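You operate a simulated robot arm through the tools that you are given. There is no shell and no other tool. Be economical: measure what you need, move in short steps, check, and stop when the job is done.

You are at the controls of a simulated robot arm. One attempt, no reset.

JOB
Press the green sync button two times. Put the red sleeve on the top of the hatch shelf. Put the green tube end on top of the green lifting magnet. Take the red lead and put it on the middle shelf of the test trolley. Put the diffuser plate with the smallest size on its label from the top of the burner bench on the red tray. Take the brass union and put it on the top of the hatch shelf. Fetch the white liner and set it on the shelf of the burner bench. Put the black gland nut on the lower shelf of the wall rack. Put the 100 MBAR gauge from the top of the plywood table on the shelf under the plywood table and the 60 MBAR gauge on the white chart card. Put the teal band adapter on the top of the hatch shelf. Fetch the 10 MM setback gauge from the top of the plywood bench and stand it on top of the grey scouring pad. Lift the tip guard open. Do these in any order. Set down upright: green tube end, teal band adapter, setback gauge.

Only the result counts: the job must be done as asked and must still hold three seconds after the hand-in. Knocking over, shifting, dropping, spilling or breaking anything else fails it.

ROBOT AND FRAMES
A 7-joint arm with a two-finger parallel gripper on a trunk, on a base that drives. Base frame: it is fixed to the floor where the robot stands at the start and does not move with it; the origin is under the middle of the robot, x ahead of it, y to its left, z up; the surface under the hand at the start is at about z = 80. Readings come in cm, degrees, newtons and seconds.
With the tool pointing down near the work surface it reaches from about 26 to 64 cm from the robot's upright axis, wherever it stands. Its first joint turns from -166.0 to 166.0 degrees. Places, roughly: black gland nut (5x4x3 cm) [10, -390, 90]; brass union (6x5x12 cm) [-340, -400, 90]; chart card [0, -375, 75]; diffuser plate [-300, -375, 75]; gauge [25, -375, 100]; green lifting magnet [-50, -200, 75]; green sync button [50, 0, 80]; green tube end (4x4x8 cm) [-10, 70, 80]; lower shelf of the wall rack [-330, -540, 100]; middle shelf of the test trolley [30, -290, 50]; red lead (3x3x15 cm) [20, 110, 70]; red sleeve [25, 50, 75]; red tray [-350, -350, 75]; scouring pad (6x5x4 cm) [40, -110, 90]; setback gauge [25, -125, 100]; shelf of the burner bench [-320, -390, 30]; shelf under the plywood table [20, -390, 20]; teal band adapter [50, -400, 100]; tip guard [-310, -410, 100]; top of the hatch shelf (76x24 cm) [-334, -218, 46]; white liner (7x7x6 cm) [-320, -510, 110]. Payload 1.57 kg.
Tool frame: the origin (TCP) lies between the finger pads and is the grasp point; the fingertips stand 3 cm ahead of it; z points along the fingers, y is the line along which they close. The gripper opens to 8 cm. The fingers are 1.7 cm wide and 1.2 cm thick; the gripper's body (4 by 8.2 cm) begins 8 cm behind the TCP.
Orientation is that of the tool frame in the base frame, as [roll, pitch, yaw] about the fixed x, y, z axes, in that order (R = Rz(yaw) Ry(pitch) Rx(roll)). With the fingers straight down and closing along the base's y, the tool's x points along the base's -x, its y along +y and its z along -z.

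CONTROLS
- The arm moves only by the tool play_rows. Its argument "series" is a list of rows, each a list of 7 numbers: the shift along the tool's x, y, z in units of 20 mm (1.0 is 20 mm), then the turn, a rotation vector about the tool's x, y, z in units of 8 degrees (1.0 is 8 degrees), then the finger opening in cm, from 0 to 8. In form: [[tx, ty, tz, ax, ay, az, fingers], ...]. A call has 1 to 12 rows; each row shifts and turns the commanded pose from where the row before left it, along the tool's axes as they then stand. A call with a number of a shift or a turn outside -1 to 1 is refused whole. Each row takes 0.2 s and may step no farther than 5 cm and 8.6 degrees from the row before; otherwise, or with a gripper value out of range, the whole call is refused. Where a pose cannot be reached the arm comes as near as it can. A force on the tool above 40 N (or 10 N above the force at the start of the call, whichever is more), or a blocked arm, ends the call early, and 0.2 s more pass. Each finger travels about 7.2 cm/s and halts on what it meets, pressing with about 33 N; the grip force reading is that of the motor and also rises with nothing between the fingers. The clock runs only during rows and for 0.2 s after the last one: add rows that do not move to give the fingers time. It gives the time, the measured TCP pose, the force on the tool (base axes), the opening and the grip force at its end, in the units of the frame above (readings bear some noise), with the torque about the TCP (base axes, N m) and any sound that the robot's microphone picked up.
- Cameras (640 x 400 px; columns grow to the right, rows downward): "scene" is now at [20.57, 7.98, 134.57]; the picture's right is [0.94, -0.34, 0.00], its down [-0.26, -0.71, -0.66] and it looks along [0.23, 0.62, -0.75] (base axes); focal length 214 px, centre (320, 200). "wrist" rides on the gripper at [7.2, -0.7, -12.2] in the tool frame; the picture's right is [0.09, 1.00, 0.00], its down [-0.84, 0.08, -0.54] and it looks along [-0.54, 0.05, 0.84] (tool axes); focal length 238 px, centre (320, 200). There is no depth. A picture from a camera that has moved, and an enlarged one, comes with that camera's place and axes in the base frame and with its lens. The place of the scene camera against the robot may be out by one fixed shift of up to 1.8 cm in any direction.
- snapshot(camera): a new picture of that camera. No time passes.
- raise_lower(by): slides the trunk up (or, below 0, down) by that many cm; the arm and the scene camera ride with it, the base frame stays. It gives what a move gives, with no picture.
- steer(legs): drives the robot by 1 to 6 legs, each [ahead, left, turn to the left] in cm, cm and degrees, along the robot's own axes; the way and the turn of a leg run together, so that a leg with both is an arc; at most 150 cm and 180 degrees a leg. The arm and the cameras ride along, it lands a little off, and it stops where it bumps. It gives what a move gives.
- turn_head(pan, tilt): turns the head with the scene camera to pan (to the left, within 86 degrees either way) and tilt (down, from -29 to 69), counted from straight ahead of the robot. It gives what a move gives.
- enlarge(camera, box): a new picture of the part [left, top, right, bottom] of that camera's present view, enlarged. No time passes.
- sign_off(): hands the job in; it is judged then, once.

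Work in short steps. Places have to be worked out from the pictures, the camera data and where the tool is seen: move nearer, look again, correct. Check each grasp and each placing, and mend what went wrong. You have 567 turns and 360 pictures in all, those below and enlarged ones among them. Open the gripper and draw the arm clear of the work before you hand the job in, unless the task says otherwise; then end with one line.

The tools are called after "Emit:" as name(argument=value, ...) on one line, values as JSON. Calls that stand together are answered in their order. play_rows: Moves the arm, as the interface text tells. Its arguments: {"type":"object","properties":{"series":{"type":"array"}},"required":["series"]} The other tools are called the same way: raise_lower (by) slides the trunk up or down; steer (legs) drives the base; turn_head (pan, tilt) turns the head that bears the scene camera; snapshot (camera) takes a picture; enlarge (camera, box) takes an enlarged picture of a part of a camera's view; sign_off () hands the job in.

At the start:

```text
clock: 0.0
eef_pos: [22.36, 42.35, 112.69]
ee_rot: [179.9, 0.0, -180.0]
force: [-0.1, 0.5, -0.9]
torque: [-0.03, -0.02, -0.02]
width: 8.0
gripper_force: 0.1
trunk travel left (down, up): [-57.5, 41.5]
robot x, y, heading: [0.23, -0.12, 0.2]
head pan, tilt: [69.8, 48.8]
```

scene: 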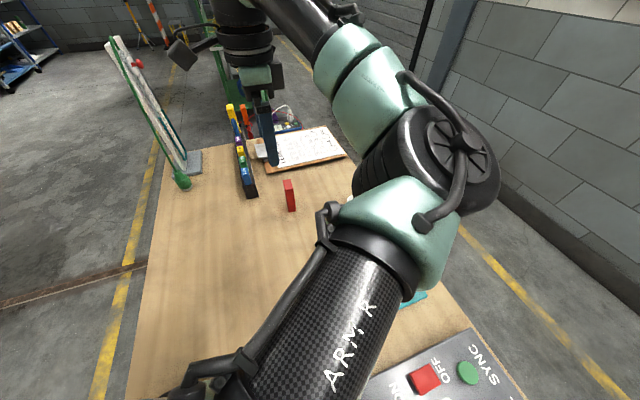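
wrist: 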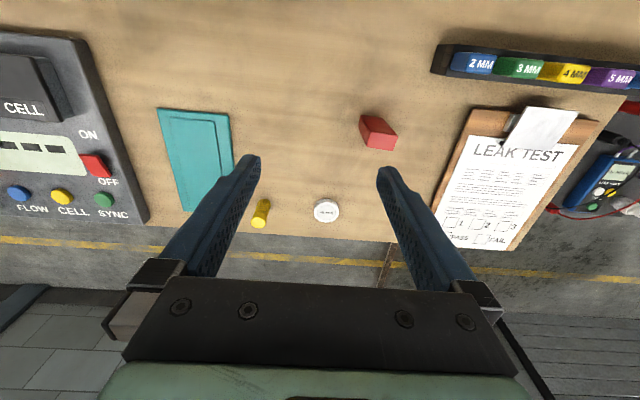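

The wrist picture shows the sync button near [48, -4, 80]. I move the arm towards it in two calls at a safe height, closing the fingers.

Emit:
play_rows(series=[[-0.5, -0.95, 0, 0, 0, 0, 0], [-0.5, -0.95, 0, 0, 0, 0, 0], [-0.5, -0.95, 0, 0, 0, 0, 0], [-0.5, -0.95, 0, 0, 0, 0, 0], [-0.5, -0.95, 0, 0, 0, 0, 0], [-0.5, -0.95, 0, 0, 0, 0, 0], [-0.5, -0.95, 0, 0, 0, 0, 0], [-0.5, -0.95, 0, 0, 0, 0, 0], [-0.5, -0.95, 0, 0, 0, 0, 0], [-0.5, -0.95, 0, 0, 0, 0, 0], [-0.5, -0.95, 0, 0, 0, 0, 0], [-0.5, -0.95, 0, 0, 0, 0, 0]])

Emit:
play_rows(series=[[-0.4, -0.95, 0.3, 0, 0, 0, 0], [-0.4, -0.95, 0.3, 0, 0, 0, 0], [-0.4, -0.95, 0.3, 0, 0, 0, 0], [-0.4, -0.95, 0.3, 0, 0, 0, 0], [-0.4, -0.95, 0.3, 0, 0, 0, 0], [-0.4, -0.95, 0.3, 0, 0, 0, 0], [-0.4, -0.95, 0.3, 0, 0, 0, 0], [-0.4, -0.95, 0.3, 0, 0, 0, 0], [-0.4, -0.95, 0.3, 0, 0, 0, 0], [-0.4, -0.95, 0.3, 0, 0, 0, 0], [-0.4, -0.95, 0.3, 0, 0, 0, 0]])

Emit:
snapshot(camera="wrist")

Emit:
snapshot(camera="scene")

```text
clock: 2.6
eef_pos: [34.4, 19.64, 112.63]
ee_rot: [-180.0, 0.1, 180.0]
force: [0.1, 0.3, 0.1]
torque: [0.01, 0.0, -0.01]
width: 0.0
gripper_force: 21.6
trunk travel left (down, up): [-57.5, 41.5]
robot x, y, heading: [-0.28, 0.09, 0.2]
head pan, tilt: [69.8, 48.8]
```

```text
clock: 5.0
eef_pos: [43.05, -1.41, 105.98]
ee_rot: [179.9, 0.0, -179.8]
force: [-0.9, -0.8, 0.2]
torque: [0.02, -0.02, -0.02]
width: 0.0
gripper_force: 21.2
trunk travel left (down, up): [-57.5, 41.5]
robot x, y, heading: [-0.2, 0.09, -0.2]
head pan, tilt: [69.8, 48.8]
```

```text
357 pictures are left
camera wrist: at [35.93, -1.95, 118.01], right [-0.09, 1.0, 0.0], down [0.84, 0.08, 0.54], along [0.54, 0.05, -0.84], focal length 238 px, centre (320, 200)
```

wrist: 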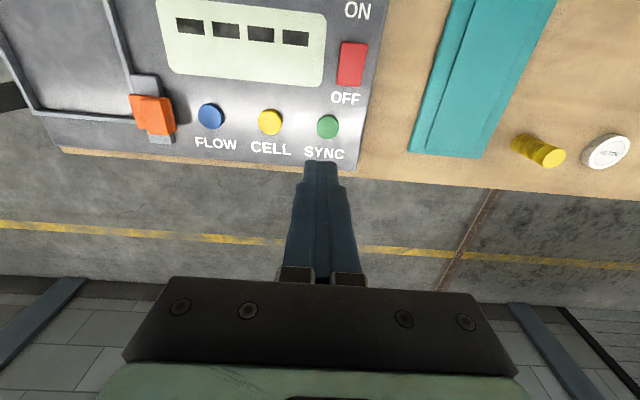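

```text
356 pictures are left
camera scene: at [20.57, 7.96, 134.57], right [0.94, -0.34, 0.0], down [-0.26, -0.71, -0.66], along [0.23, 0.62, -0.75], focal length 214 px, centre (320, 200)
```

scene: 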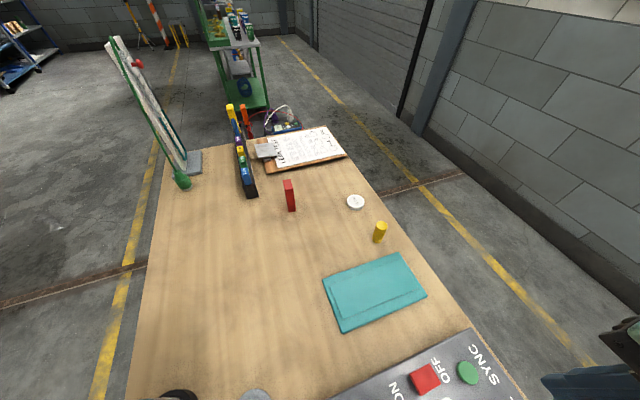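

Triangulating both views puts the button top at about [45.2, 0.0, 84]. I move over it with tips about 3 cm above, then look.

Emit:
play_rows(series=[[-0.55, 0.35, 0.5, 0, 0, 0, 0], [-0.55, 0.35, 1, 0, 0, 0, 0], [0, 0, 1, 0, 0, 0, 0], [0, 0, 1, 0, 0, 0, 0], [0, 0, 1, 0, 0, 0, 0], [0, 0, 1, 0, 0, 0, 0], [0, 0, 1, 0, 0, 0, 0], [0, 0, 0.5, 0, 0, 0, 0]])

Emit:
snapshot(camera="wrist")

```text
clock: 6.8
eef_pos: [45.54, 0.03, 91.94]
ee_rot: [-180.0, 0.0, -180.0]
force: [-0.1, -0.6, 0.2]
torque: [0.0, 0.01, 0.0]
width: 0.0
gripper_force: 21.5
trunk travel left (down, up): [-57.5, 41.5]
robot x, y, heading: [-0.08, -0.43, 0.1]
head pan, tilt: [69.8, 48.8]
```

```text
355 pictures are left
camera wrist: at [38.15, -0.41, 103.97], right [-0.09, 1.0, 0.0], down [0.84, 0.08, 0.54], along [0.54, 0.05, -0.84], focal length 238 px, centre (320, 200)
```

wrist: 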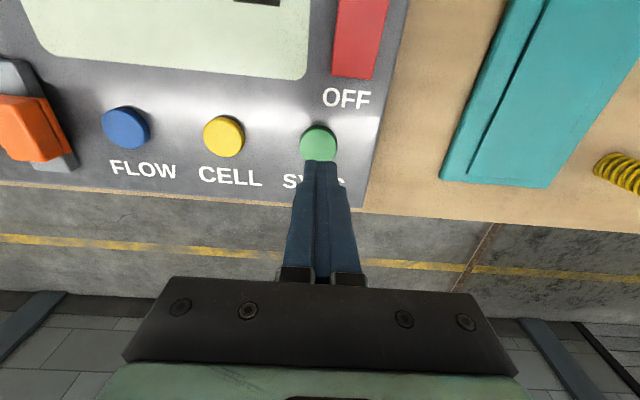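

The tips are right over the green button. I press down in small steps.

Emit:
play_rows(series=[[0, 0, 0.5, 0, 0, 0, 0], [0, 0, 0.5, 0, 0, 0, 0], [0, 0, 0.5, 0, 0, 0, 0], [0, 0, 0.3, 0, 0, 0, 0], [0, 0, 0.2, 0, 0, 0, 0], [0, 0, 0.2, 0, 0, 0, 0], [0, 0, 0.2, 0, 0, 0, 0]])

```text
clock: 8.4
eef_pos: [45.49, 0.17, 87.18]
ee_rot: [180.0, 0.0, -180.0]
force: [-0.5, -0.2, 0.6]
torque: [-0.01, -0.02, 0.0]
width: 0.02
gripper_force: 21.3
trunk travel left (down, up): [-57.5, 41.5]
robot x, y, heading: [0.39, 0.16, -0.1]
head pan, tilt: [69.8, 48.8]
```

Tips at about z 84.2 and no contact yet; I continue in fine steps.

Emit:
play_rows(series=[[0, 0, 0.15, 0, 0, 0, 0], [0, 0, 0.15, 0, 0, 0, 0], [0, 0, 0.15, 0, 0, 0, 0], [0, 0, 0.15, 0, 0, 0, 0]])

```text
clock: 9.4
eef_pos: [45.46, 0.1, 86.23]
ee_rot: [180.0, 0.5, -179.9]
force: [-1.5, 2.0, 21.0]
torque: [0.02, 0.0, -0.08]
width: 0.0
gripper_force: 21.4
trunk travel left (down, up): [-57.5, 41.5]
robot x, y, heading: [0.11, 0.13, 0.1]
head pan, tilt: [69.8, 48.8]
heard: click
```

A click: press one. I lift 2 cm and press again by the same amount.

Emit:
play_rows(series=[[0, 0, -0.5, 0, 0, 0, 0], [0, 0, -0.5, 0, 0, 0, 0], [0, 0, 0, 0, 0, 0, 0], [0, 0, 0, 0, 0, 0, 0]])

Emit:
play_rows(series=[[0, 0, 0.4, 0, 0, 0, 0], [0, 0, 0.3, 0, 0, 0, 0], [0, 0, 0.15, 0, 0, 0, 0], [0, 0, 0.15, 0, 0, 0, 0]])

```text
clock: 10.4
eef_pos: [45.49, 0.08, 87.94]
ee_rot: [179.9, 0.0, 179.9]
force: [0.3, -0.2, 0.1]
torque: [-0.01, 0.02, -0.01]
width: 0.0
gripper_force: 21.0
trunk travel left (down, up): [-57.5, 41.5]
robot x, y, heading: [0.24, -0.13, 0.0]
head pan, tilt: [69.8, 48.8]
```

```text
clock: 11.4
eef_pos: [45.38, 0.03, 86.24]
ee_rot: [180.0, 0.3, -179.9]
force: [-0.1, 0.4, 20.1]
torque: [0.02, -0.05, -0.08]
width: 0.0
gripper_force: 21.3
trunk travel left (down, up): [-57.5, 41.5]
robot x, y, heading: [-0.32, -0.34, -0.3]
head pan, tilt: [69.8, 48.8]
heard: click
```

Second click heard: button done. I lift clear and survey left.

Emit:
play_rows(series=[[0, 0, -1, 0, 0, 0, 4], [0, 0, -1, 0, 0, 0, 8], [0, 0, -1, 0, 0, 0, 8], [0, 0, -1, 0, 0, 0, 8], [0, 0, -1, 0, 0, 0, 8], [0, 0, -1, 0, 0, 0, 8], [0, 0, -1, 0, 0, 0, 8], [0, 0, -1, 0, 0, 0, 8], [0, 0, -1, 0, 0, 0, 8], [0, 0, -1, 0, 0, 0, 8], [0, 0, -1, 0, 0, 0, 8]])

Emit:
enlarge(camera="scene", box=[100, 20, 360, 220])

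Emit:
turn_head(pan=86, tilt=45)

Emit:
snapshot(camera="scene")

```text
clock: 13.8
eef_pos: [45.39, 0.11, 108.01]
ee_rot: [-180.0, 0.0, -180.0]
force: [-0.1, -0.5, 0.4]
torque: [0.01, 0.03, 0.0]
width: 8.01
gripper_force: 0.1
trunk travel left (down, up): [-57.5, 41.5]
robot x, y, heading: [-0.08, -0.22, -0.1]
head pan, tilt: [69.8, 48.8]
```

```text
2.00 times, centred on (230, 120) of scene
camera zoom: at [20.56, 7.99, 134.57], right [0.94, -0.34, 0.0], down [-0.26, -0.71, -0.66], along [0.23, 0.62, -0.75], focal length 429 px, centre (500, 360)
```

zoom: 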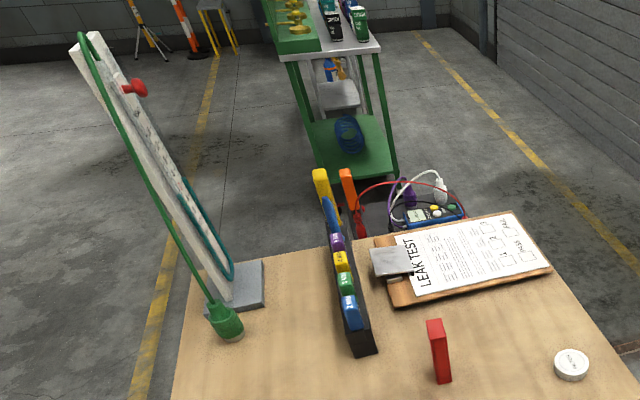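

```text
clock: 14.6
eef_pos: [45.42, 0.04, 107.99]
ee_rot: [180.0, -0.1, -180.0]
force: [-0.2, -0.2, -0.2]
torque: [0.02, 0.0, -0.03]
width: 8.03
gripper_force: 0.1
trunk travel left (down, up): [-57.5, 41.5]
robot x, y, heading: [-0.19, -0.25, 0.1]
head pan, tilt: [85.9, 45.0]
```

```text
353 pictures are left
camera scene: at [18.46, 8.76, 135.09], right [1.0, -0.07, 0.0], down [-0.05, -0.71, -0.71], along [0.05, 0.71, -0.71], focal length 214 px, centre (320, 200)
```

scene: 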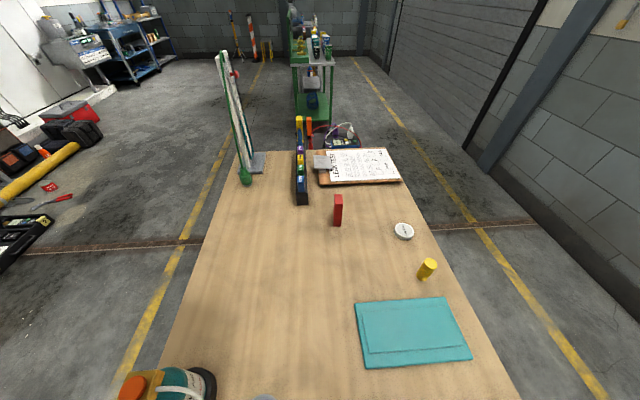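

The tube end stands at the foot of the manometer board, apparently with a hose. I look to the right side for the other stations.

Emit:
turn_head(pan=-80, tilt=25)

Emit:
snapshot(camera="scene")

Emit:
turn_head(pan=0, tilt=40)

Emit:
snapshot(camera="scene")

```text
clock: 17.1
eef_pos: [45.47, 0.03, 107.84]
ee_rot: [180.0, 0.0, -179.9]
force: [0.3, -0.2, 1.3]
torque: [-0.02, 0.02, 0.02]
width: 8.01
gripper_force: 0.1
trunk travel left (down, up): [-57.5, 41.5]
robot x, y, heading: [-0.01, -0.23, 0.1]
head pan, tilt: [-80.0, 25.0]
```

```text
352 pictures are left
camera scene: at [19.49, -8.42, 138.15], right [-0.98, -0.17, 0.0], down [-0.07, 0.42, -0.91], along [0.16, -0.89, -0.42], focal length 214 px, centre (320, 200)
```

scene: 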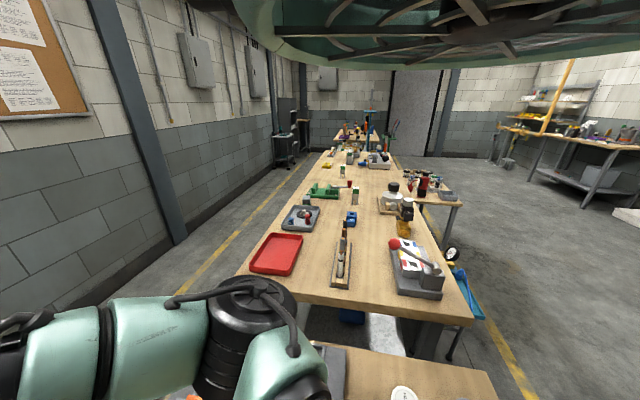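

```text
clock: 18.6
eef_pos: [45.3, 0.19, 107.92]
ee_rot: [-180.0, 0.0, -180.0]
force: [0.7, -0.2, -0.2]
torque: [0.0, -0.02, 0.03]
width: 7.99
gripper_force: 0.0
trunk travel left (down, up): [-57.5, 41.5]
robot x, y, heading: [-0.24, -0.09, 0.1]
head pan, tilt: [0.0, 40.0]
```

```text
351 pictures are left
camera scene: at [26.38, 0.64, 135.82], right [0.0, -1.0, 0.0], down [-0.64, 0.0, -0.77], along [0.77, 0.0, -0.64], focal length 214 px, centre (320, 200)
```

scene: 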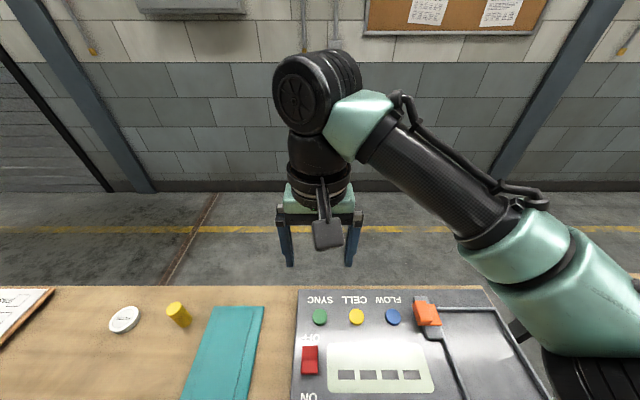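

I need to know how the bench runs relative to the robot, so I look steeply down both sides.

Emit:
turn_head(pan=86, tilt=69)

Emit:
snapshot(camera="scene")

Emit:
turn_head(pan=-86, tilt=69)

Emit:
snapshot(camera="scene")

```text
clock: 20.2
eef_pos: [45.43, 0.07, 108.0]
ee_rot: [-180.0, 0.0, 180.0]
force: [0.2, 0.5, -0.3]
torque: [0.02, -0.04, 0.05]
width: 8.0
gripper_force: 0.0
trunk travel left (down, up): [-57.5, 41.5]
robot x, y, heading: [-0.02, 0.1, 0.0]
head pan, tilt: [85.9, 68.8]
```

```text
350 pictures are left
camera scene: at [18.28, 6.23, 132.21], right [1.0, -0.07, 0.0], down [-0.07, -0.93, -0.36], along [0.03, 0.36, -0.93], focal length 214 px, centre (320, 200)
```

scene: 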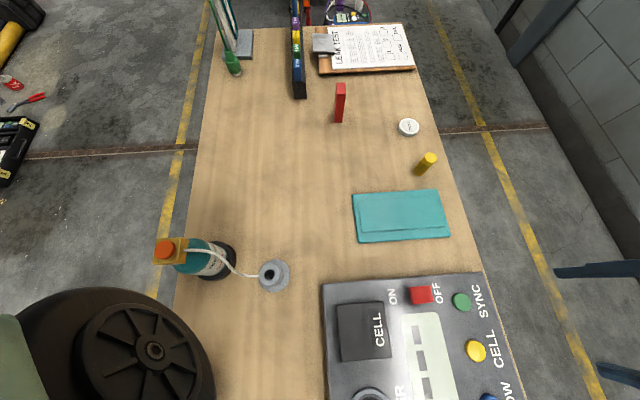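

```text
clock: 22.9
eef_pos: [45.26, 0.06, 107.81]
ee_rot: [180.0, 0.0, 179.9]
force: [-0.1, -0.6, 0.2]
torque: [0.01, 0.02, 0.02]
width: 8.01
gripper_force: 0.1
trunk travel left (down, up): [-57.5, 41.5]
robot x, y, heading: [-0.09, -0.15, -0.1]
head pan, tilt: [-85.9, 68.8]
```

```text
349 pictures are left
camera scene: at [18.28, -4.93, 132.21], right [-1.0, -0.07, 0.0], down [-0.07, 0.93, -0.36], along [0.03, -0.36, -0.93], focal length 214 px, centre (320, 200)
```

scene: 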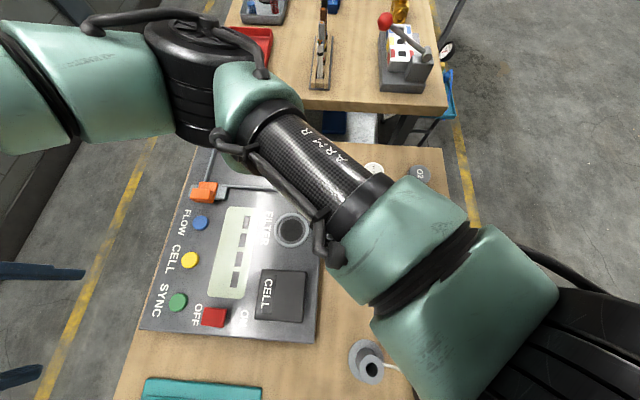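

The bench edge appears to run at x ≈ -15, under where the robot's axis is, so I want to see the robot itself. I turn the gripper about its axis to look back with the wrist camera.

Emit:
play_rows(series=[[0, 0, 0, 0, 0, 1, 8], [0, 0, 0, 0, 0, 1, 8], [0, 0, 0, 0, 0, 1, 8], [0, 0, 0, 0, 0, 1, 8], [0, 0, 0, 0, 0, 1, 8], [0, 0, 0, 0, 0, 1, 8], [0, 0, 0, 0, 0, 1, 8], [0, 0, 0, 0, 0, 1, 8], [0, 0, 0, 0, 0, 1, 8], [0, 0, 0, 0, 0, 1, 8], [0, 0, 0, 0, 0, 1, 8]])

Emit:
snapshot(camera="wrist")

```text
clock: 25.2
eef_pos: [45.51, 0.06, 107.99]
ee_rot: [-180.0, 0.0, 91.8]
force: [-0.3, 0.5, -0.3]
torque: [0.02, -0.01, -0.05]
width: 8.01
gripper_force: 0.1
trunk travel left (down, up): [-57.5, 41.5]
robot x, y, heading: [0.04, 0.17, -0.3]
head pan, tilt: [-85.9, 68.8]
```

```text
348 pictures are left
camera wrist: at [44.44, 7.35, 119.99], right [0.99, 0.12, 0.0], down [0.1, -0.83, 0.54], along [0.07, -0.54, -0.84], focal length 238 px, centre (320, 200)
```

wrist: 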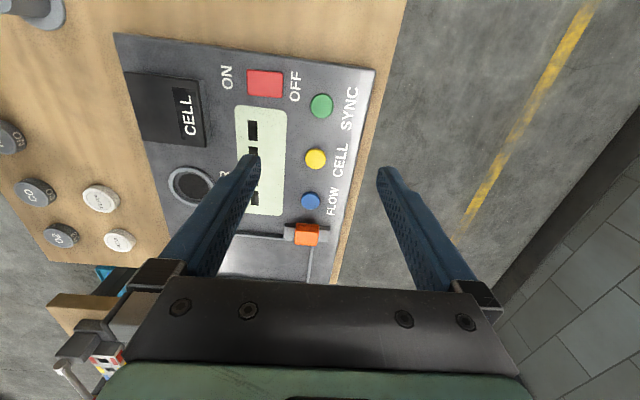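

Continuing the turn another 88 degrees to look back.

Emit:
play_rows(series=[[0, 0, 0, 0, 0, 1, 8], [0, 0, 0, 0, 0, 1, 8], [0, 0, 0, 0, 0, 1, 8], [0, 0, 0, 0, 0, 1, 8], [0, 0, 0, 0, 0, 1, 8], [0, 0, 0, 0, 0, 1, 8], [0, 0, 0, 0, 0, 1, 8], [0, 0, 0, 0, 0, 1, 8], [0, 0, 0, 0, 0, 1, 8], [0, 0, 0, 0, 0, 1, 8], [0, 0, 0, 0, 0, 1, 8]])

Emit:
snapshot(camera="wrist")

```text
clock: 26.7
eef_pos: [47.21, -2.77, 104.1]
ee_rot: [-170.6, -1.8, 41.4]
force: [1.4, -0.6, -0.2]
torque: [-0.03, 0.03, 0.02]
width: 8.01
gripper_force: 0.1
out of reach, approached as far as the arm can: row 4, 6, 7
trunk travel left (down, up): [-57.5, 41.5]
robot x, y, heading: [0.27, 0.14, 0.0]
head pan, tilt: [-85.9, 68.8]
stopped in row 7: the arm was blocked; the commanded pose is now the measured one
```

```text
347 pictures are left
camera wrist: at [53.15, 0.88, 116.28], right [0.72, -0.67, -0.16], down [-0.53, -0.69, 0.5], along [-0.45, -0.27, -0.85], focal length 238 px, centre (320, 200)
```

wrist: 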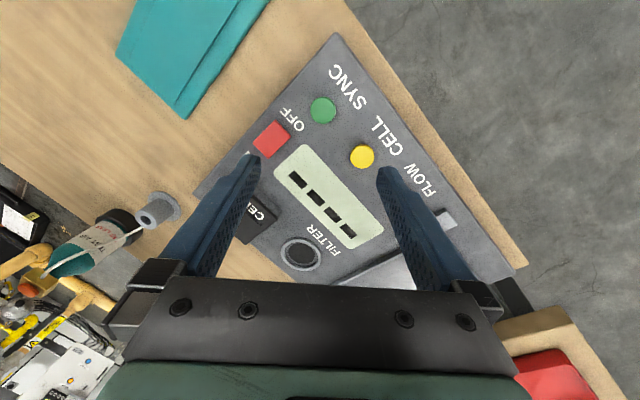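

The wrist hit its limit there. I turn back, level the tool, and rely on bump-safe driving instead.

Emit:
play_rows(series=[[0, 0, 0, 0, 0, -1, 8], [0, 0, 0, 0, 0, -1, 8], [0, 0, 0, -0.53, -0.27, 0, 8], [0, 0, 0, -0.53, -0.27, 0, 8], [0, 0, 0, 0, 0, -1, 8], [0, 0, 0, 0, 0, -1, 8], [0, 0, 0, 0, 0, -1, 8], [0, 0, 0, 0, 0, -1, 8], [0, 0, 0, 0, 0, -1, 8], [0, 0, 0, 0, 0, -1, 8], [0, 0, 0, 0, 0, -1, 8], [0, 0, 0, 0, 0, -1, 8]])

Emit:
play_rows(series=[[0, 0, 0, 0, 0, -1, 8], [0, 0, 0, 0, 0, -1, 8], [0, 0, 0, 0, 0, -1, 8], [0, 0, 0, 0, 0, -1, 8], [0, 0, 0, 0, 0, -1, 8], [0, 0, 0, 0, 0, -1, 8], [0, 0, 0, 0, 0, -1, 8], [0, 0, 0, 0, 0, 0, 8]])

```text
clock: 29.3
eef_pos: [47.2, -2.79, 104.16]
ee_rot: [-180.0, 0.1, 121.5]
force: [-0.3, 0.2, 0.1]
torque: [0.0, 0.03, -0.02]
width: 8.01
gripper_force: 0.1
trunk travel left (down, up): [-57.5, 41.5]
robot x, y, heading: [0.07, -0.35, -0.1]
head pan, tilt: [-85.9, 68.8]
```

```text
clock: 31.1
eef_pos: [47.24, -2.6, 104.33]
ee_rot: [-179.7, 0.1, 177.6]
force: [1.0, -0.3, -0.4]
torque: [-0.01, -0.02, -0.02]
width: 7.98
gripper_force: 0.0
trunk travel left (down, up): [-57.5, 41.5]
robot x, y, heading: [-0.15, 0.14, -0.1]
head pan, tilt: [-85.9, 68.8]
```

Levelled. I drive back 40 cm, then left 45 cm, to reach the tube end beside the manometer board.

Emit:
steer(legs=[[-40, 0, 0], [0, 45, 0]])

Emit:
turn_head(pan=30, tilt=40)

Emit:
snapshot(camera="scene")

```text
clock: 36.0
eef_pos: [7.32, 42.63, 104.29]
ee_rot: [-179.7, 0.0, 177.4]
force: [-0.8, 0.9, 0.5]
torque: [0.01, 0.02, -0.01]
width: 7.98
gripper_force: 0.1
trunk travel left (down, up): [-57.5, 41.5]
robot x, y, heading: [-40.03, 45.08, -0.1]
head pan, tilt: [-85.9, 68.8]
```

```text
clock: 37.9
eef_pos: [7.26, 42.72, 104.17]
ee_rot: [-179.8, 0.1, 177.5]
force: [0.6, -0.5, -0.2]
torque: [0.01, -0.02, 0.0]
width: 8.01
gripper_force: 0.0
trunk travel left (down, up): [-57.5, 41.5]
robot x, y, heading: [-39.83, 45.59, -0.3]
head pan, tilt: [30.0, 40.0]
```

```text
346 pictures are left
camera scene: at [-14.62, 50.29, 135.82], right [0.5, -0.87, 0.0], down [-0.56, -0.32, -0.77], along [0.66, 0.38, -0.64], focal length 214 px, centre (320, 200)
```

scene: 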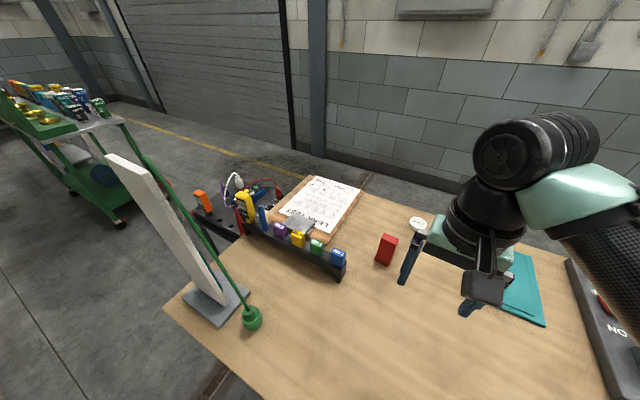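

Driving went cleanly. I enlarge the tube end and the manometer board.

Emit:
enlarge(camera="scene", box=[90, 140, 330, 340])

Emit:
snapshot(camera="wrist")

```text
2.00 times, centred on (210, 240) of scene
camera zoom: at [-14.62, 50.29, 135.82], right [0.5, -0.87, 0.0], down [-0.56, -0.32, -0.77], along [0.66, 0.38, -0.64], focal length 429 px, centre (540, 120)
```

zoom: 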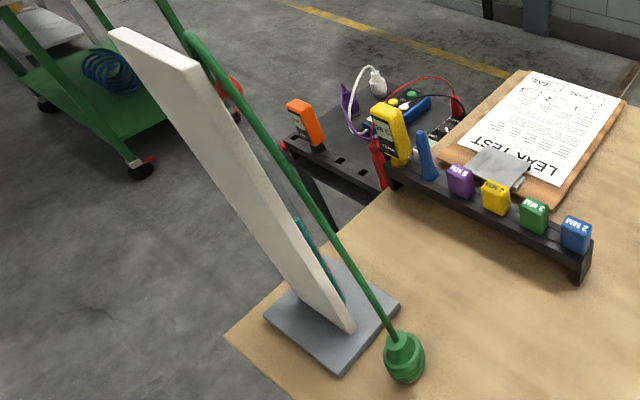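

```text
344 pictures are left
camera wrist: at [0.09, 42.38, 116.26], right [-0.05, 1.0, 0.0], down [0.84, 0.04, 0.54], along [0.54, 0.02, -0.84], focal length 238 px, centre (320, 200)
```

wrist: 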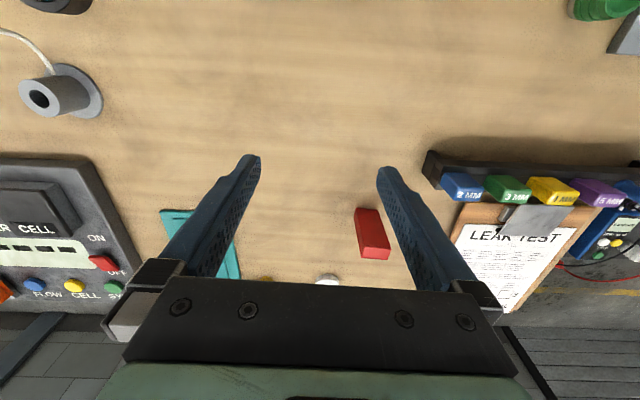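

The tube end is near [-6, 77, 80]. I move the hand to about [-5, 60] to view it with the wrist camera.

Emit:
play_rows(series=[[0.6, 0.7, 0, 0, 0, -0.03, 8], [0.6, 0.7, 0, 0, 0, -0.03, 8], [0.6, 0.7, 0, 0, 0, -0.03, 8], [0.6, 0.7, 0, 0, 0, -0.03, 8], [0.6, 0.7, 0, 0, 0, -0.03, 8], [0.6, 0.7, 0, 0, 0, -0.03, 8], [0.6, 0.7, 0, 0, 0, -0.03, 8], [0.6, 0.7, 0, 0, 0, -0.03, 8], [0.6, 0.7, 0, 0, 0, -0.03, 8], [0.6, 0.7, 0, 0, 0, -0.03, 8], [0.6, 0.7, 0, 0, 0, 0, 8], [0.6, 0.7, 0, 0, 0, 0, 8]])

Emit:
snapshot(camera="wrist")

Emit:
snapshot(camera="scene")

```text
clock: 40.5
eef_pos: [-6.57, 59.8, 104.1]
ee_rot: [-179.7, 0.0, 179.8]
force: [-0.3, 0.0, 0.3]
torque: [-0.03, 0.0, 0.0]
width: 8.02
gripper_force: 0.1
trunk travel left (down, up): [-57.5, 41.5]
robot x, y, heading: [-39.33, 45.55, -0.1]
head pan, tilt: [30.0, 40.0]
```

```text
343 pictures are left
camera wrist: at [-13.9, 59.27, 116.18], right [-0.09, 1.0, 0.0], down [0.84, 0.08, 0.54], along [0.54, 0.05, -0.84], focal length 238 px, centre (320, 200)
```

wrist: 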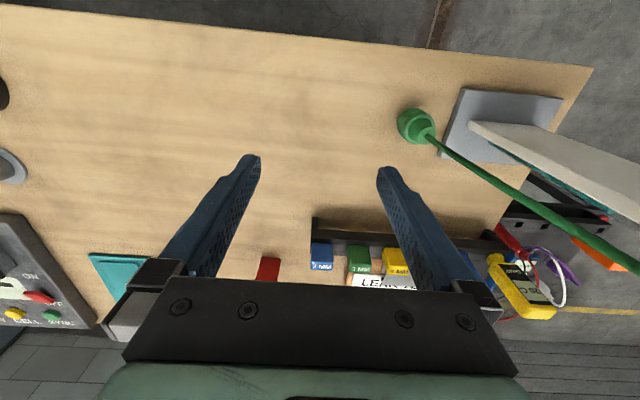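

```text
342 pictures are left
camera scene: at [-14.63, 50.32, 135.82], right [0.5, -0.87, 0.0], down [-0.56, -0.32, -0.77], along [0.66, 0.38, -0.64], focal length 214 px, centre (320, 200)
```

scene: 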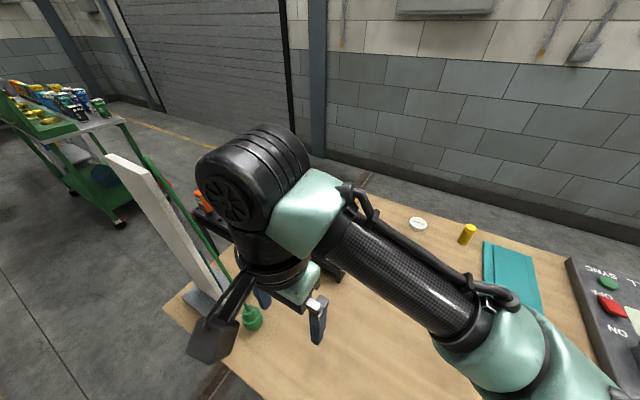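

The tube end is at about [-5, 75], its hose rising towards +y/+x. I will grasp it with the hand tilted, coming from the -y side: first turn the yaw to 90.

Emit:
play_rows(series=[[0, 0, 0, 0, 0, 1, 8], [0, 0, 0, 0, 0, 1, 8], [0, 0, 0, 0, 0, 1, 8], [0, 0, 0, 0, 0, 1, 8], [0, 0, 0, 0, 0, 1, 8], [0, 0, 0, 0, 0, 1, 8], [0, 0, 0, 0, 0, 1, 8], [0, 0, 0, 0, 0, 1, 8], [0, 0, 0, 0, 0, 1, 8], [0, 0, 0, 0, 0, 1, 8], [0, 0, 0, 0, 0, 1, 8], [0, 0, 0, 0, 0, 0.2, 8]])

Emit:
play_rows(series=[[0, 0, 0, 0, 1, 0, 8], [0, 0, 0, 0, 1, 0, 8], [0, 0, 0, 0, 1, 0, 8], [0, 0, 0, 0, 1, 0, 8], [0, 0, 0, 0, 1, 0, 8], [0, 0, 0, 0, 1, 0, 8], [0, 0, 0, 0, 0.2, 0, 8]])

Emit:
snapshot(camera="wrist")

```text
clock: 43.1
eef_pos: [-8.07, 61.02, 102.8]
ee_rot: [-174.5, -4.2, 90.4]
force: [-0.2, -0.8, -0.1]
torque: [0.0, 0.03, 0.01]
width: 8.01
gripper_force: 0.0
trunk travel left (down, up): [-57.5, 41.5]
robot x, y, heading: [-39.49, 45.56, -0.0]
head pan, tilt: [30.0, 40.0]
```

```text
clock: 44.7
eef_pos: [-6.69, 59.74, 104.11]
ee_rot: [-179.9, -49.5, 90.1]
force: [-0.2, 0.2, -0.1]
torque: [0.04, 0.04, -0.01]
width: 8.0
gripper_force: 0.1
trunk travel left (down, up): [-57.5, 41.5]
robot x, y, heading: [-39.89, 45.56, 0.0]
head pan, tilt: [30.0, 40.0]
```

```text
341 pictures are left
camera wrist: at [-7.4, 55.21, 117.41], right [1.0, 0.06, 0.07], down [0.08, -0.96, -0.28], along [0.05, 0.29, -0.96], focal length 238 px, centre (320, 200)
```

wrist: 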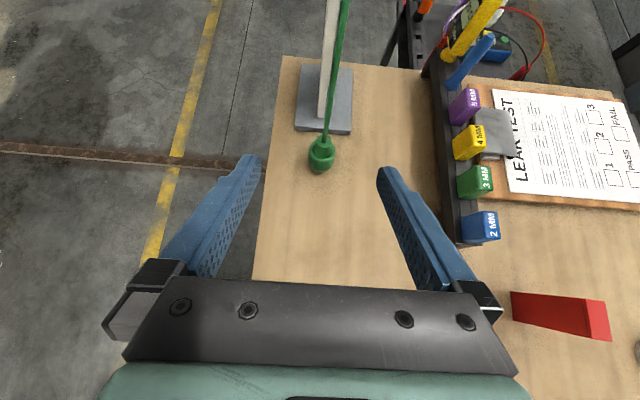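

The tube end centre is at about [-5.8, 74.8], z 77 to 85. I move to a pre-grasp 10 cm short along the tilted approach.

Emit:
play_rows(series=[[-0.475, 0.05, 1, 0, 0, 0, 8], [-0.475, 0.05, 1, 0, 0, 0, 8], [-0.475, 0.05, 1, 0, 0, 0, 8], [-0.475, 0.05, 1, 0, 0, 0, 8], [-0.475, 0.05, 1, 0, 0, 0, 8], [-0.475, 0.05, 1, 0, 0, 0, 8], [-0.475, 0.05, 1, 0, 0, 0, 8], [-0.475, 0.05, 1, 0, 0, 0, 8]])

Emit:
snapshot(camera="wrist")

```text
clock: 46.5
eef_pos: [-5.98, 66.92, 88.02]
ee_rot: [-180.0, -49.5, 90.1]
force: [-0.1, 0.3, -0.5]
torque: [0.0, 0.0, -0.01]
width: 8.01
gripper_force: 0.1
trunk travel left (down, up): [-57.5, 41.5]
robot x, y, heading: [-39.96, 45.42, -0.2]
head pan, tilt: [30.0, 40.0]
```

```text
340 pictures are left
camera wrist: at [-6.64, 62.48, 101.23], right [1.0, 0.06, 0.07], down [0.08, -0.96, -0.28], along [0.05, 0.29, -0.96], focal length 238 px, centre (320, 200)
```

wrist: 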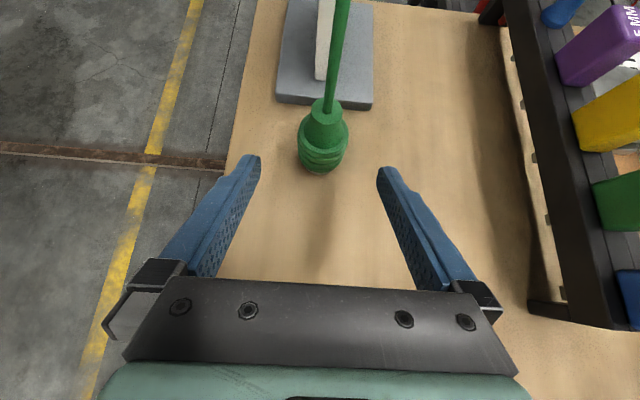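

Aligned. I advance 10 cm and close.

Emit:
play_rows(series=[[0, 0.05, 1, 0, 0, 0, 8], [0, 0.05, 1, 0, 0, 0, 8], [0, 0.05, 1, 0, 0, 0, 8], [0, 0, 1, 0, 0, 0, 8], [0, 0, 1, 0, 0, 0, 8], [0, 0, 0, 0, 0, 0, 8]])

Emit:
snapshot(camera="wrist")

```text
clock: 47.8
eef_pos: [-5.12, 73.96, 82.57]
ee_rot: [179.5, -50.4, 89.8]
force: [-5.0, -21.6, 28.4]
torque: [-0.06, 1.27, 1.19]
width: 7.96
gripper_force: 0.0
trunk travel left (down, up): [-57.5, 41.5]
robot x, y, heading: [-39.66, 45.29, -0.4]
head pan, tilt: [30.0, 40.0]
stopped in row 6: the force on the tool passed its limit at 89 N (the readings are from after the stop); the commanded pose is now the measured one
```

```text
339 pictures are left
camera wrist: at [-5.95, 69.2, 95.74], right [1.0, 0.05, 0.08], down [0.07, -0.95, -0.3], along [0.06, 0.3, -0.95], focal length 238 px, centre (320, 200)
```

wrist: 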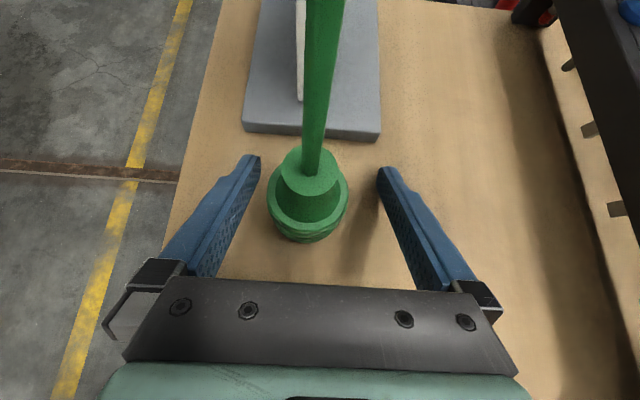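

A fingertip touched the bench — its surface is at z≈80, so the tube end spans 80–88. I raise a bit, centre, and close.

Emit:
play_rows(series=[[0.25, 0, -0.4, 0, 0, 0, 8], [0.2, -0.33, -0.3, 0, 0, 0, 8], [0, 0, 0, 0, 0, 0, 8]])

Emit:
snapshot(camera="wrist")

```text
clock: 48.6
eef_pos: [-5.77, 73.62, 83.74]
ee_rot: [179.6, -49.9, 89.9]
force: [-0.4, -0.3, -0.3]
torque: [0.0, -0.03, 0.0]
width: 7.99
gripper_force: 0.1
trunk travel left (down, up): [-57.5, 41.5]
robot x, y, heading: [-39.86, 45.49, 0.1]
head pan, tilt: [30.0, 40.0]
```

```text
338 pictures are left
camera wrist: at [-6.64, 68.96, 96.9], right [1.0, 0.05, 0.07], down [0.07, -0.95, -0.29], along [0.06, 0.29, -0.95], focal length 238 px, centre (320, 200)
```

wrist: 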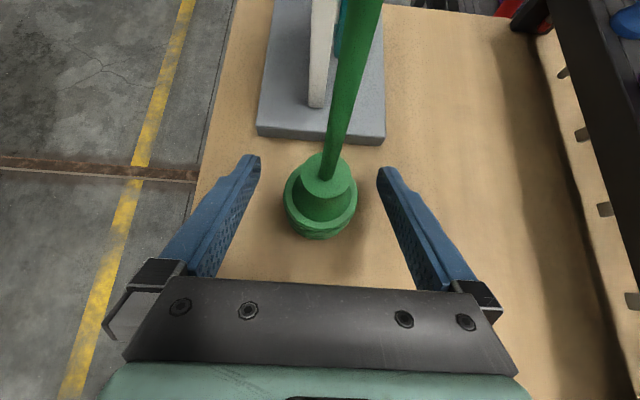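

Well centred. Closing the fingers, then a small lift of about 2 cm to feel the hose.

Emit:
play_rows(series=[[0, 0, 0, 0, 0, 0, 6], [0, 0, 0, 0, 0, 0, 4], [0, 0, 0, 0, 0, 0, 2], [0, 0, 0, 0, 0, 0, 2], [0, 0, 0, 0, 0, 0, 2]])

Emit:
play_rows(series=[[0.38, 0, -0.32, 0, 0, 0, 1], [0.38, 0, -0.32, 0, 0, 0, 1], [0.38, 0, -0.32, 0, 0, 0, 1], [0.38, 0, -0.32, 0, 0, 0, 1]])

Emit:
snapshot(camera="wrist")

```text
clock: 49.8
eef_pos: [-5.77, 73.43, 83.71]
ee_rot: [179.7, -50.0, 89.9]
force: [-0.8, 0.1, 1.5]
torque: [-0.01, 0.05, 0.0]
width: 3.87
gripper_force: 33.4
trunk travel left (down, up): [-57.5, 41.5]
robot x, y, heading: [-39.38, 45.42, -0.0]
head pan, tilt: [30.0, 40.0]
```

```text
clock: 50.8
eef_pos: [-5.82, 73.54, 87.65]
ee_rot: [179.5, -49.9, 89.9]
force: [-0.1, 0.1, -1.0]
torque: [-0.02, -0.01, 0.02]
width: 2.29
gripper_force: 33.0
trunk travel left (down, up): [-57.5, 41.5]
robot x, y, heading: [-40.2, 45.18, -0.1]
head pan, tilt: [30.0, 40.0]
```

```text
337 pictures are left
camera wrist: at [-6.71, 68.96, 100.9], right [1.0, 0.05, 0.07], down [0.07, -0.95, -0.29], along [0.06, 0.3, -0.95], focal length 238 px, centre (320, 200)
```

wrist: 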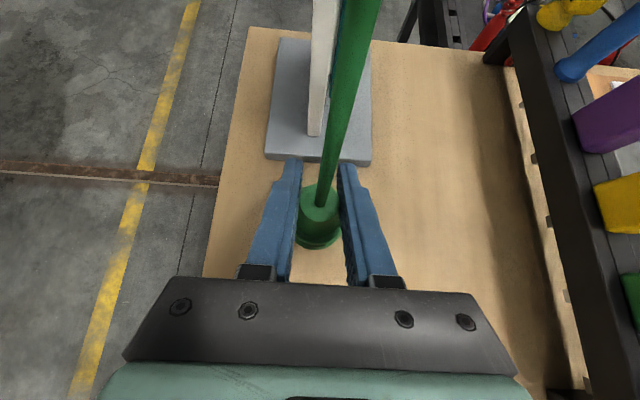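

The fingers slid up onto the 2.3 cm neck while the body stayed on the bench. I test with a 0.6 cm lift and read the force.

Emit:
play_rows(series=[[0.23, 0, -0.2, 0, 0, 0, 1]])

Emit:
enlarge(camera="wrist", box=[220, 130, 420, 255])

```text
clock: 51.2
eef_pos: [-5.87, 73.63, 88.25]
ee_rot: [179.5, -49.9, 90.0]
force: [0.5, 0.1, -1.1]
torque: [0.02, -0.03, 0.0]
width: 2.26
gripper_force: 33.8
trunk travel left (down, up): [-57.5, 41.5]
robot x, y, heading: [-39.81, 45.67, -0.1]
head pan, tilt: [30.0, 40.0]
```

```text
3.20 times, centred on (320, 192) of wrist
camera zoom: at [-6.71, 68.92, 101.53], right [1.0, 0.05, 0.08], down [0.07, -0.95, -0.29], along [0.06, 0.3, -0.95], focal length 763 px, centre (320, 224)
```

zoom: 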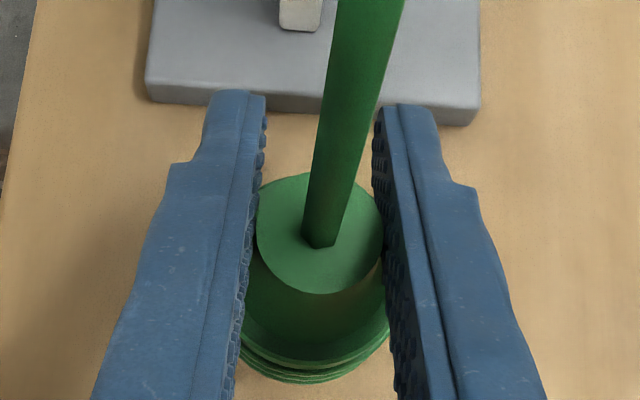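

Unclear if it is lifted; I raise another 3 cm and compare the base with the bench.

Emit:
play_rows(series=[[0.3, 0, -0.25, 0, 0, 0, 1], [0.3, 0, -0.25, 0, 0, 0, 1], [0.3, 0, -0.25, 0, 0, 0, 1], [0.3, 0, -0.25, 0, 0, 0, 1]])

Emit:
snapshot(camera="wrist")

```text
clock: 52.2
eef_pos: [-5.82, 73.57, 91.45]
ee_rot: [179.6, -50.0, 89.9]
force: [-0.8, -0.1, -1.2]
torque: [0.01, 0.02, 0.01]
width: 2.26
gripper_force: 33.4
trunk travel left (down, up): [-57.5, 41.5]
robot x, y, heading: [-39.6, 45.01, 0.3]
head pan, tilt: [30.0, 40.0]
```

```text
335 pictures are left
camera wrist: at [-6.71, 68.93, 104.64], right [1.0, 0.05, 0.07], down [0.07, -0.95, -0.29], along [0.06, 0.3, -0.95], focal length 238 px, centre (320, 200)
```

wrist: 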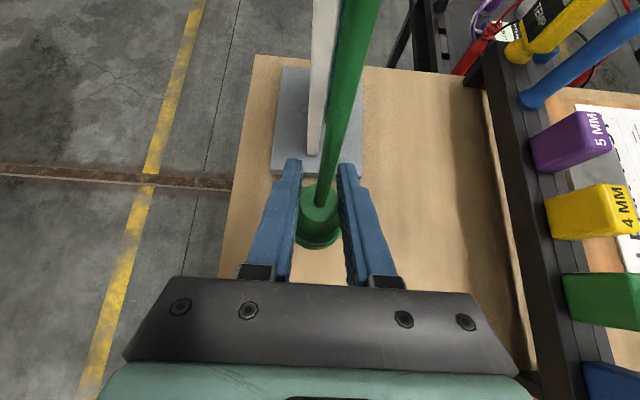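

It rises with the hand now. I check how the hose behaves in the scene view.

Emit:
snapshot(camera="scene")

```text
334 pictures are left
camera scene: at [-14.62, 50.21, 135.82], right [0.5, -0.87, 0.0], down [-0.56, -0.32, -0.77], along [0.66, 0.38, -0.64], focal length 214 px, centre (320, 200)
```

scene: 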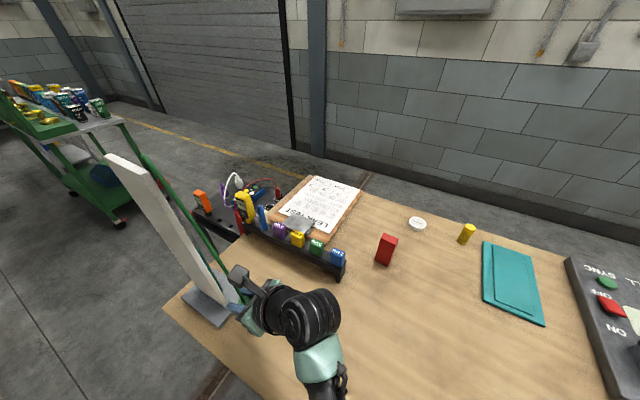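

I pull gently 6 cm towards -y and up to test whether the hose tugs on the board.

Emit:
play_rows(series=[[0.25, 0, -0.55, 0, 0, 0, 1], [0.25, 0, -0.55, 0, 0, 0, 1], [0.25, 0, -0.55, 0, 0, 0, 1], [0.25, 0, -0.55, 0, 0, 0, 1], [0.25, 0, -0.55, 0, 0, 0, 1], [0.25, 0, -0.55, 0, 0, 0, 1]])

Emit:
snapshot(camera="scene")

Emit:
snapshot(camera="wrist")

```text
clock: 53.6
eef_pos: [-6.05, 70.44, 98.13]
ee_rot: [179.6, -50.0, 89.9]
force: [0.0, 0.0, -1.1]
torque: [0.01, 0.0, -0.03]
width: 2.29
gripper_force: 33.1
trunk travel left (down, up): [-57.5, 41.5]
robot x, y, heading: [-39.97, 45.15, -0.2]
head pan, tilt: [30.0, 40.0]
```

```text
333 pictures are left
camera scene: at [-14.62, 50.2, 135.82], right [0.5, -0.87, 0.0], down [-0.56, -0.32, -0.77], along [0.66, 0.38, -0.64], focal length 214 px, centre (320, 200)
```

scene: 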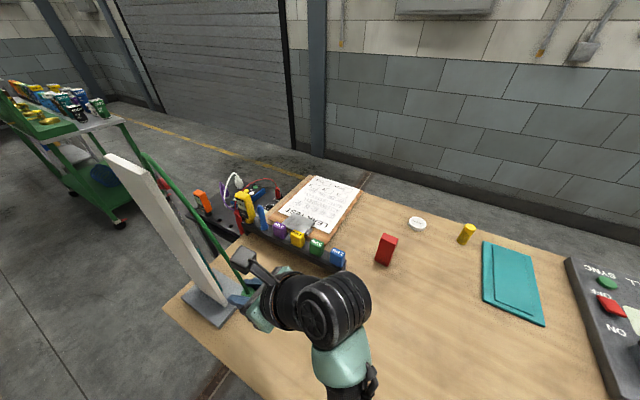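

```text
332 pictures are left
camera wrist: at [-6.78, 65.83, 111.17], right [1.0, 0.05, 0.07], down [0.07, -0.95, -0.29], along [0.06, 0.3, -0.95], focal length 238 px, centre (320, 200)
```

wrist: 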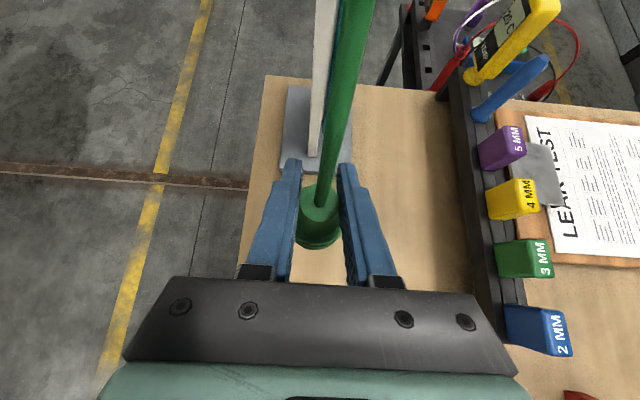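

No tug yet. I pull further — 20 cm towards -y and 10 up — and look again.

Emit:
play_rows(series=[[0.0, 0, -1, 0, 0, 0, 1], [0.0, 0, -1, 0, 0, 0, 1], [0.0, 0, -1, 0, 0, 0, 1], [0.0, 0, -1, 0, 0, 0, 1], [0, 0, -1, 0, 0, 0, 1], [0, 0, -1, 0, 0, 0, 1], [0, 0, -1, 0, 0, 0, 1], [0, 0, -1, 0, 0, 0, 1]])

Emit:
snapshot(camera="scene")

```text
clock: 55.4
eef_pos: [-6.07, 58.13, 108.3]
ee_rot: [179.6, -49.8, 90.0]
force: [0.0, -1.0, -1.4]
torque: [-0.02, 0.0, 0.0]
width: 2.26
gripper_force: 32.7
trunk travel left (down, up): [-57.5, 41.5]
robot x, y, heading: [-39.6, 45.17, 0.1]
head pan, tilt: [30.0, 40.0]
```

```text
331 pictures are left
camera scene: at [-14.62, 50.18, 135.82], right [0.5, -0.87, 0.0], down [-0.56, -0.32, -0.77], along [0.66, 0.38, -0.64], focal length 214 px, centre (320, 200)
```

scene: 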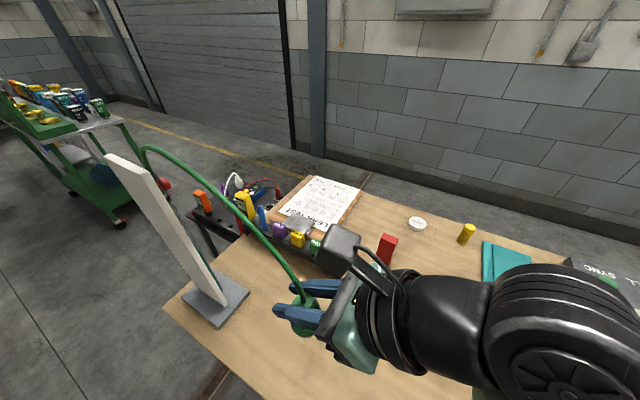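

The hose is a real-looking tether to the board top at about [-5, 81, 122]. I lower to about z 94 and approach the taut length slowly to learn whether it resists.

Emit:
play_rows(series=[[-0.89, 0, 0.75, 0, 0, 0, 1], [-0.89, 0, 0.75, 0, 0, 0, 1], [-0.89, 0, 0.75, 0, 0, 0, 1], [-0.89, 0, 0.75, 0, 0, 0, 1], [-0.89, 0, 0.75, 0, 0, 0, 1], [-0.89, 0, 0.75, 0, 0, 0, 1], [0, 0, 0, 0, 0, 0, 1]])

Emit:
play_rows(series=[[-0.64, 0, -0.77, 0, 0, 0, 1], [-0.64, 0, -0.77, 0, 0, 0, 1], [0, 0, 0, 0, 0, 0, 1]])

Emit:
snapshot(camera="scene")

```text
clock: 57.0
eef_pos: [-5.94, 58.23, 94.26]
ee_rot: [179.7, -50.0, 90.0]
force: [-1.0, 0.7, -1.2]
torque: [0.01, 0.0, 0.01]
width: 2.27
gripper_force: 32.8
trunk travel left (down, up): [-57.5, 41.5]
robot x, y, heading: [-39.37, 45.15, -0.1]
head pan, tilt: [30.0, 40.0]
```

```text
clock: 57.8
eef_pos: [-6.0, 54.22, 94.27]
ee_rot: [179.6, -50.0, 89.9]
force: [-0.4, 0.3, -1.1]
torque: [-0.01, 0.01, -0.02]
width: 2.28
gripper_force: 33.3
trunk travel left (down, up): [-57.5, 41.5]
robot x, y, heading: [-39.72, 45.31, -0.2]
head pan, tilt: [30.0, 40.0]
```

```text
330 pictures are left
camera scene: at [-14.62, 50.21, 135.82], right [0.5, -0.87, 0.0], down [-0.56, -0.32, -0.77], along [0.66, 0.38, -0.64], focal length 214 px, centre (320, 200)
```

scene: 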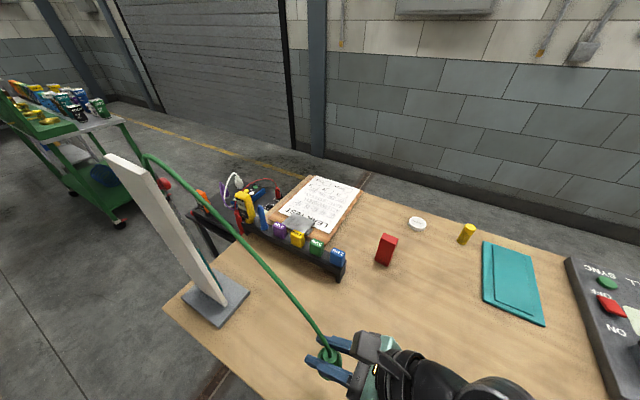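

No tension at 40 cm. I continue another 10 cm in small steps.

Emit:
play_rows(series=[[-0.32, 0, -0.385, 0, 0, 0, 1], [-0.32, 0, -0.385, 0, 0, 0, 1], [-0.32, 0, -0.385, 0, 0, 0, 1], [-0.32, 0, -0.385, 0, 0, 0, 1], [-0.32, 0, -0.385, 0, 0, 0, 1]])

Emit:
play_rows(series=[[-0.32, 0, -0.385, 0, 0, 0, 1], [-0.32, 0, -0.385, 0, 0, 0, 1], [-0.32, 0, -0.385, 0, 0, 0, 1], [-0.32, 0, -0.385, 0, 0, 0, 1], [-0.32, 0, -0.385, 0, 0, 0, 1]])

Emit:
snapshot(camera="scene")

```text
clock: 59.0
eef_pos: [-6.08, 49.14, 94.32]
ee_rot: [179.7, -49.8, 90.0]
force: [-0.2, 0.2, -0.7]
torque: [0.0, -0.01, 0.04]
width: 2.27
gripper_force: 32.5
trunk travel left (down, up): [-57.5, 41.5]
robot x, y, heading: [-39.81, 45.41, -0.2]
head pan, tilt: [30.0, 40.0]
```

```text
clock: 60.2
eef_pos: [-6.03, 44.08, 94.42]
ee_rot: [179.7, -50.0, 89.8]
force: [-0.2, -0.1, -0.7]
torque: [0.0, -0.01, 0.03]
width: 2.25
gripper_force: 33.1
trunk travel left (down, up): [-57.5, 41.5]
robot x, y, heading: [-39.86, 45.23, -0.0]
head pan, tilt: [30.0, 40.0]
```

```text
329 pictures are left
camera scene: at [-14.62, 50.19, 135.82], right [0.5, -0.87, 0.0], down [-0.56, -0.32, -0.77], along [0.66, 0.38, -0.64], focal length 214 px, centre (320, 200)
```

scene: 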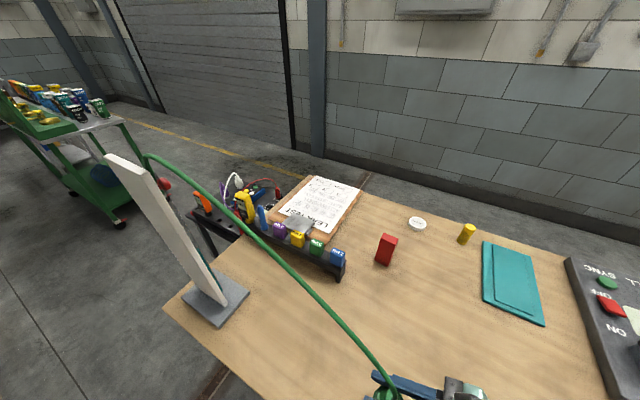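

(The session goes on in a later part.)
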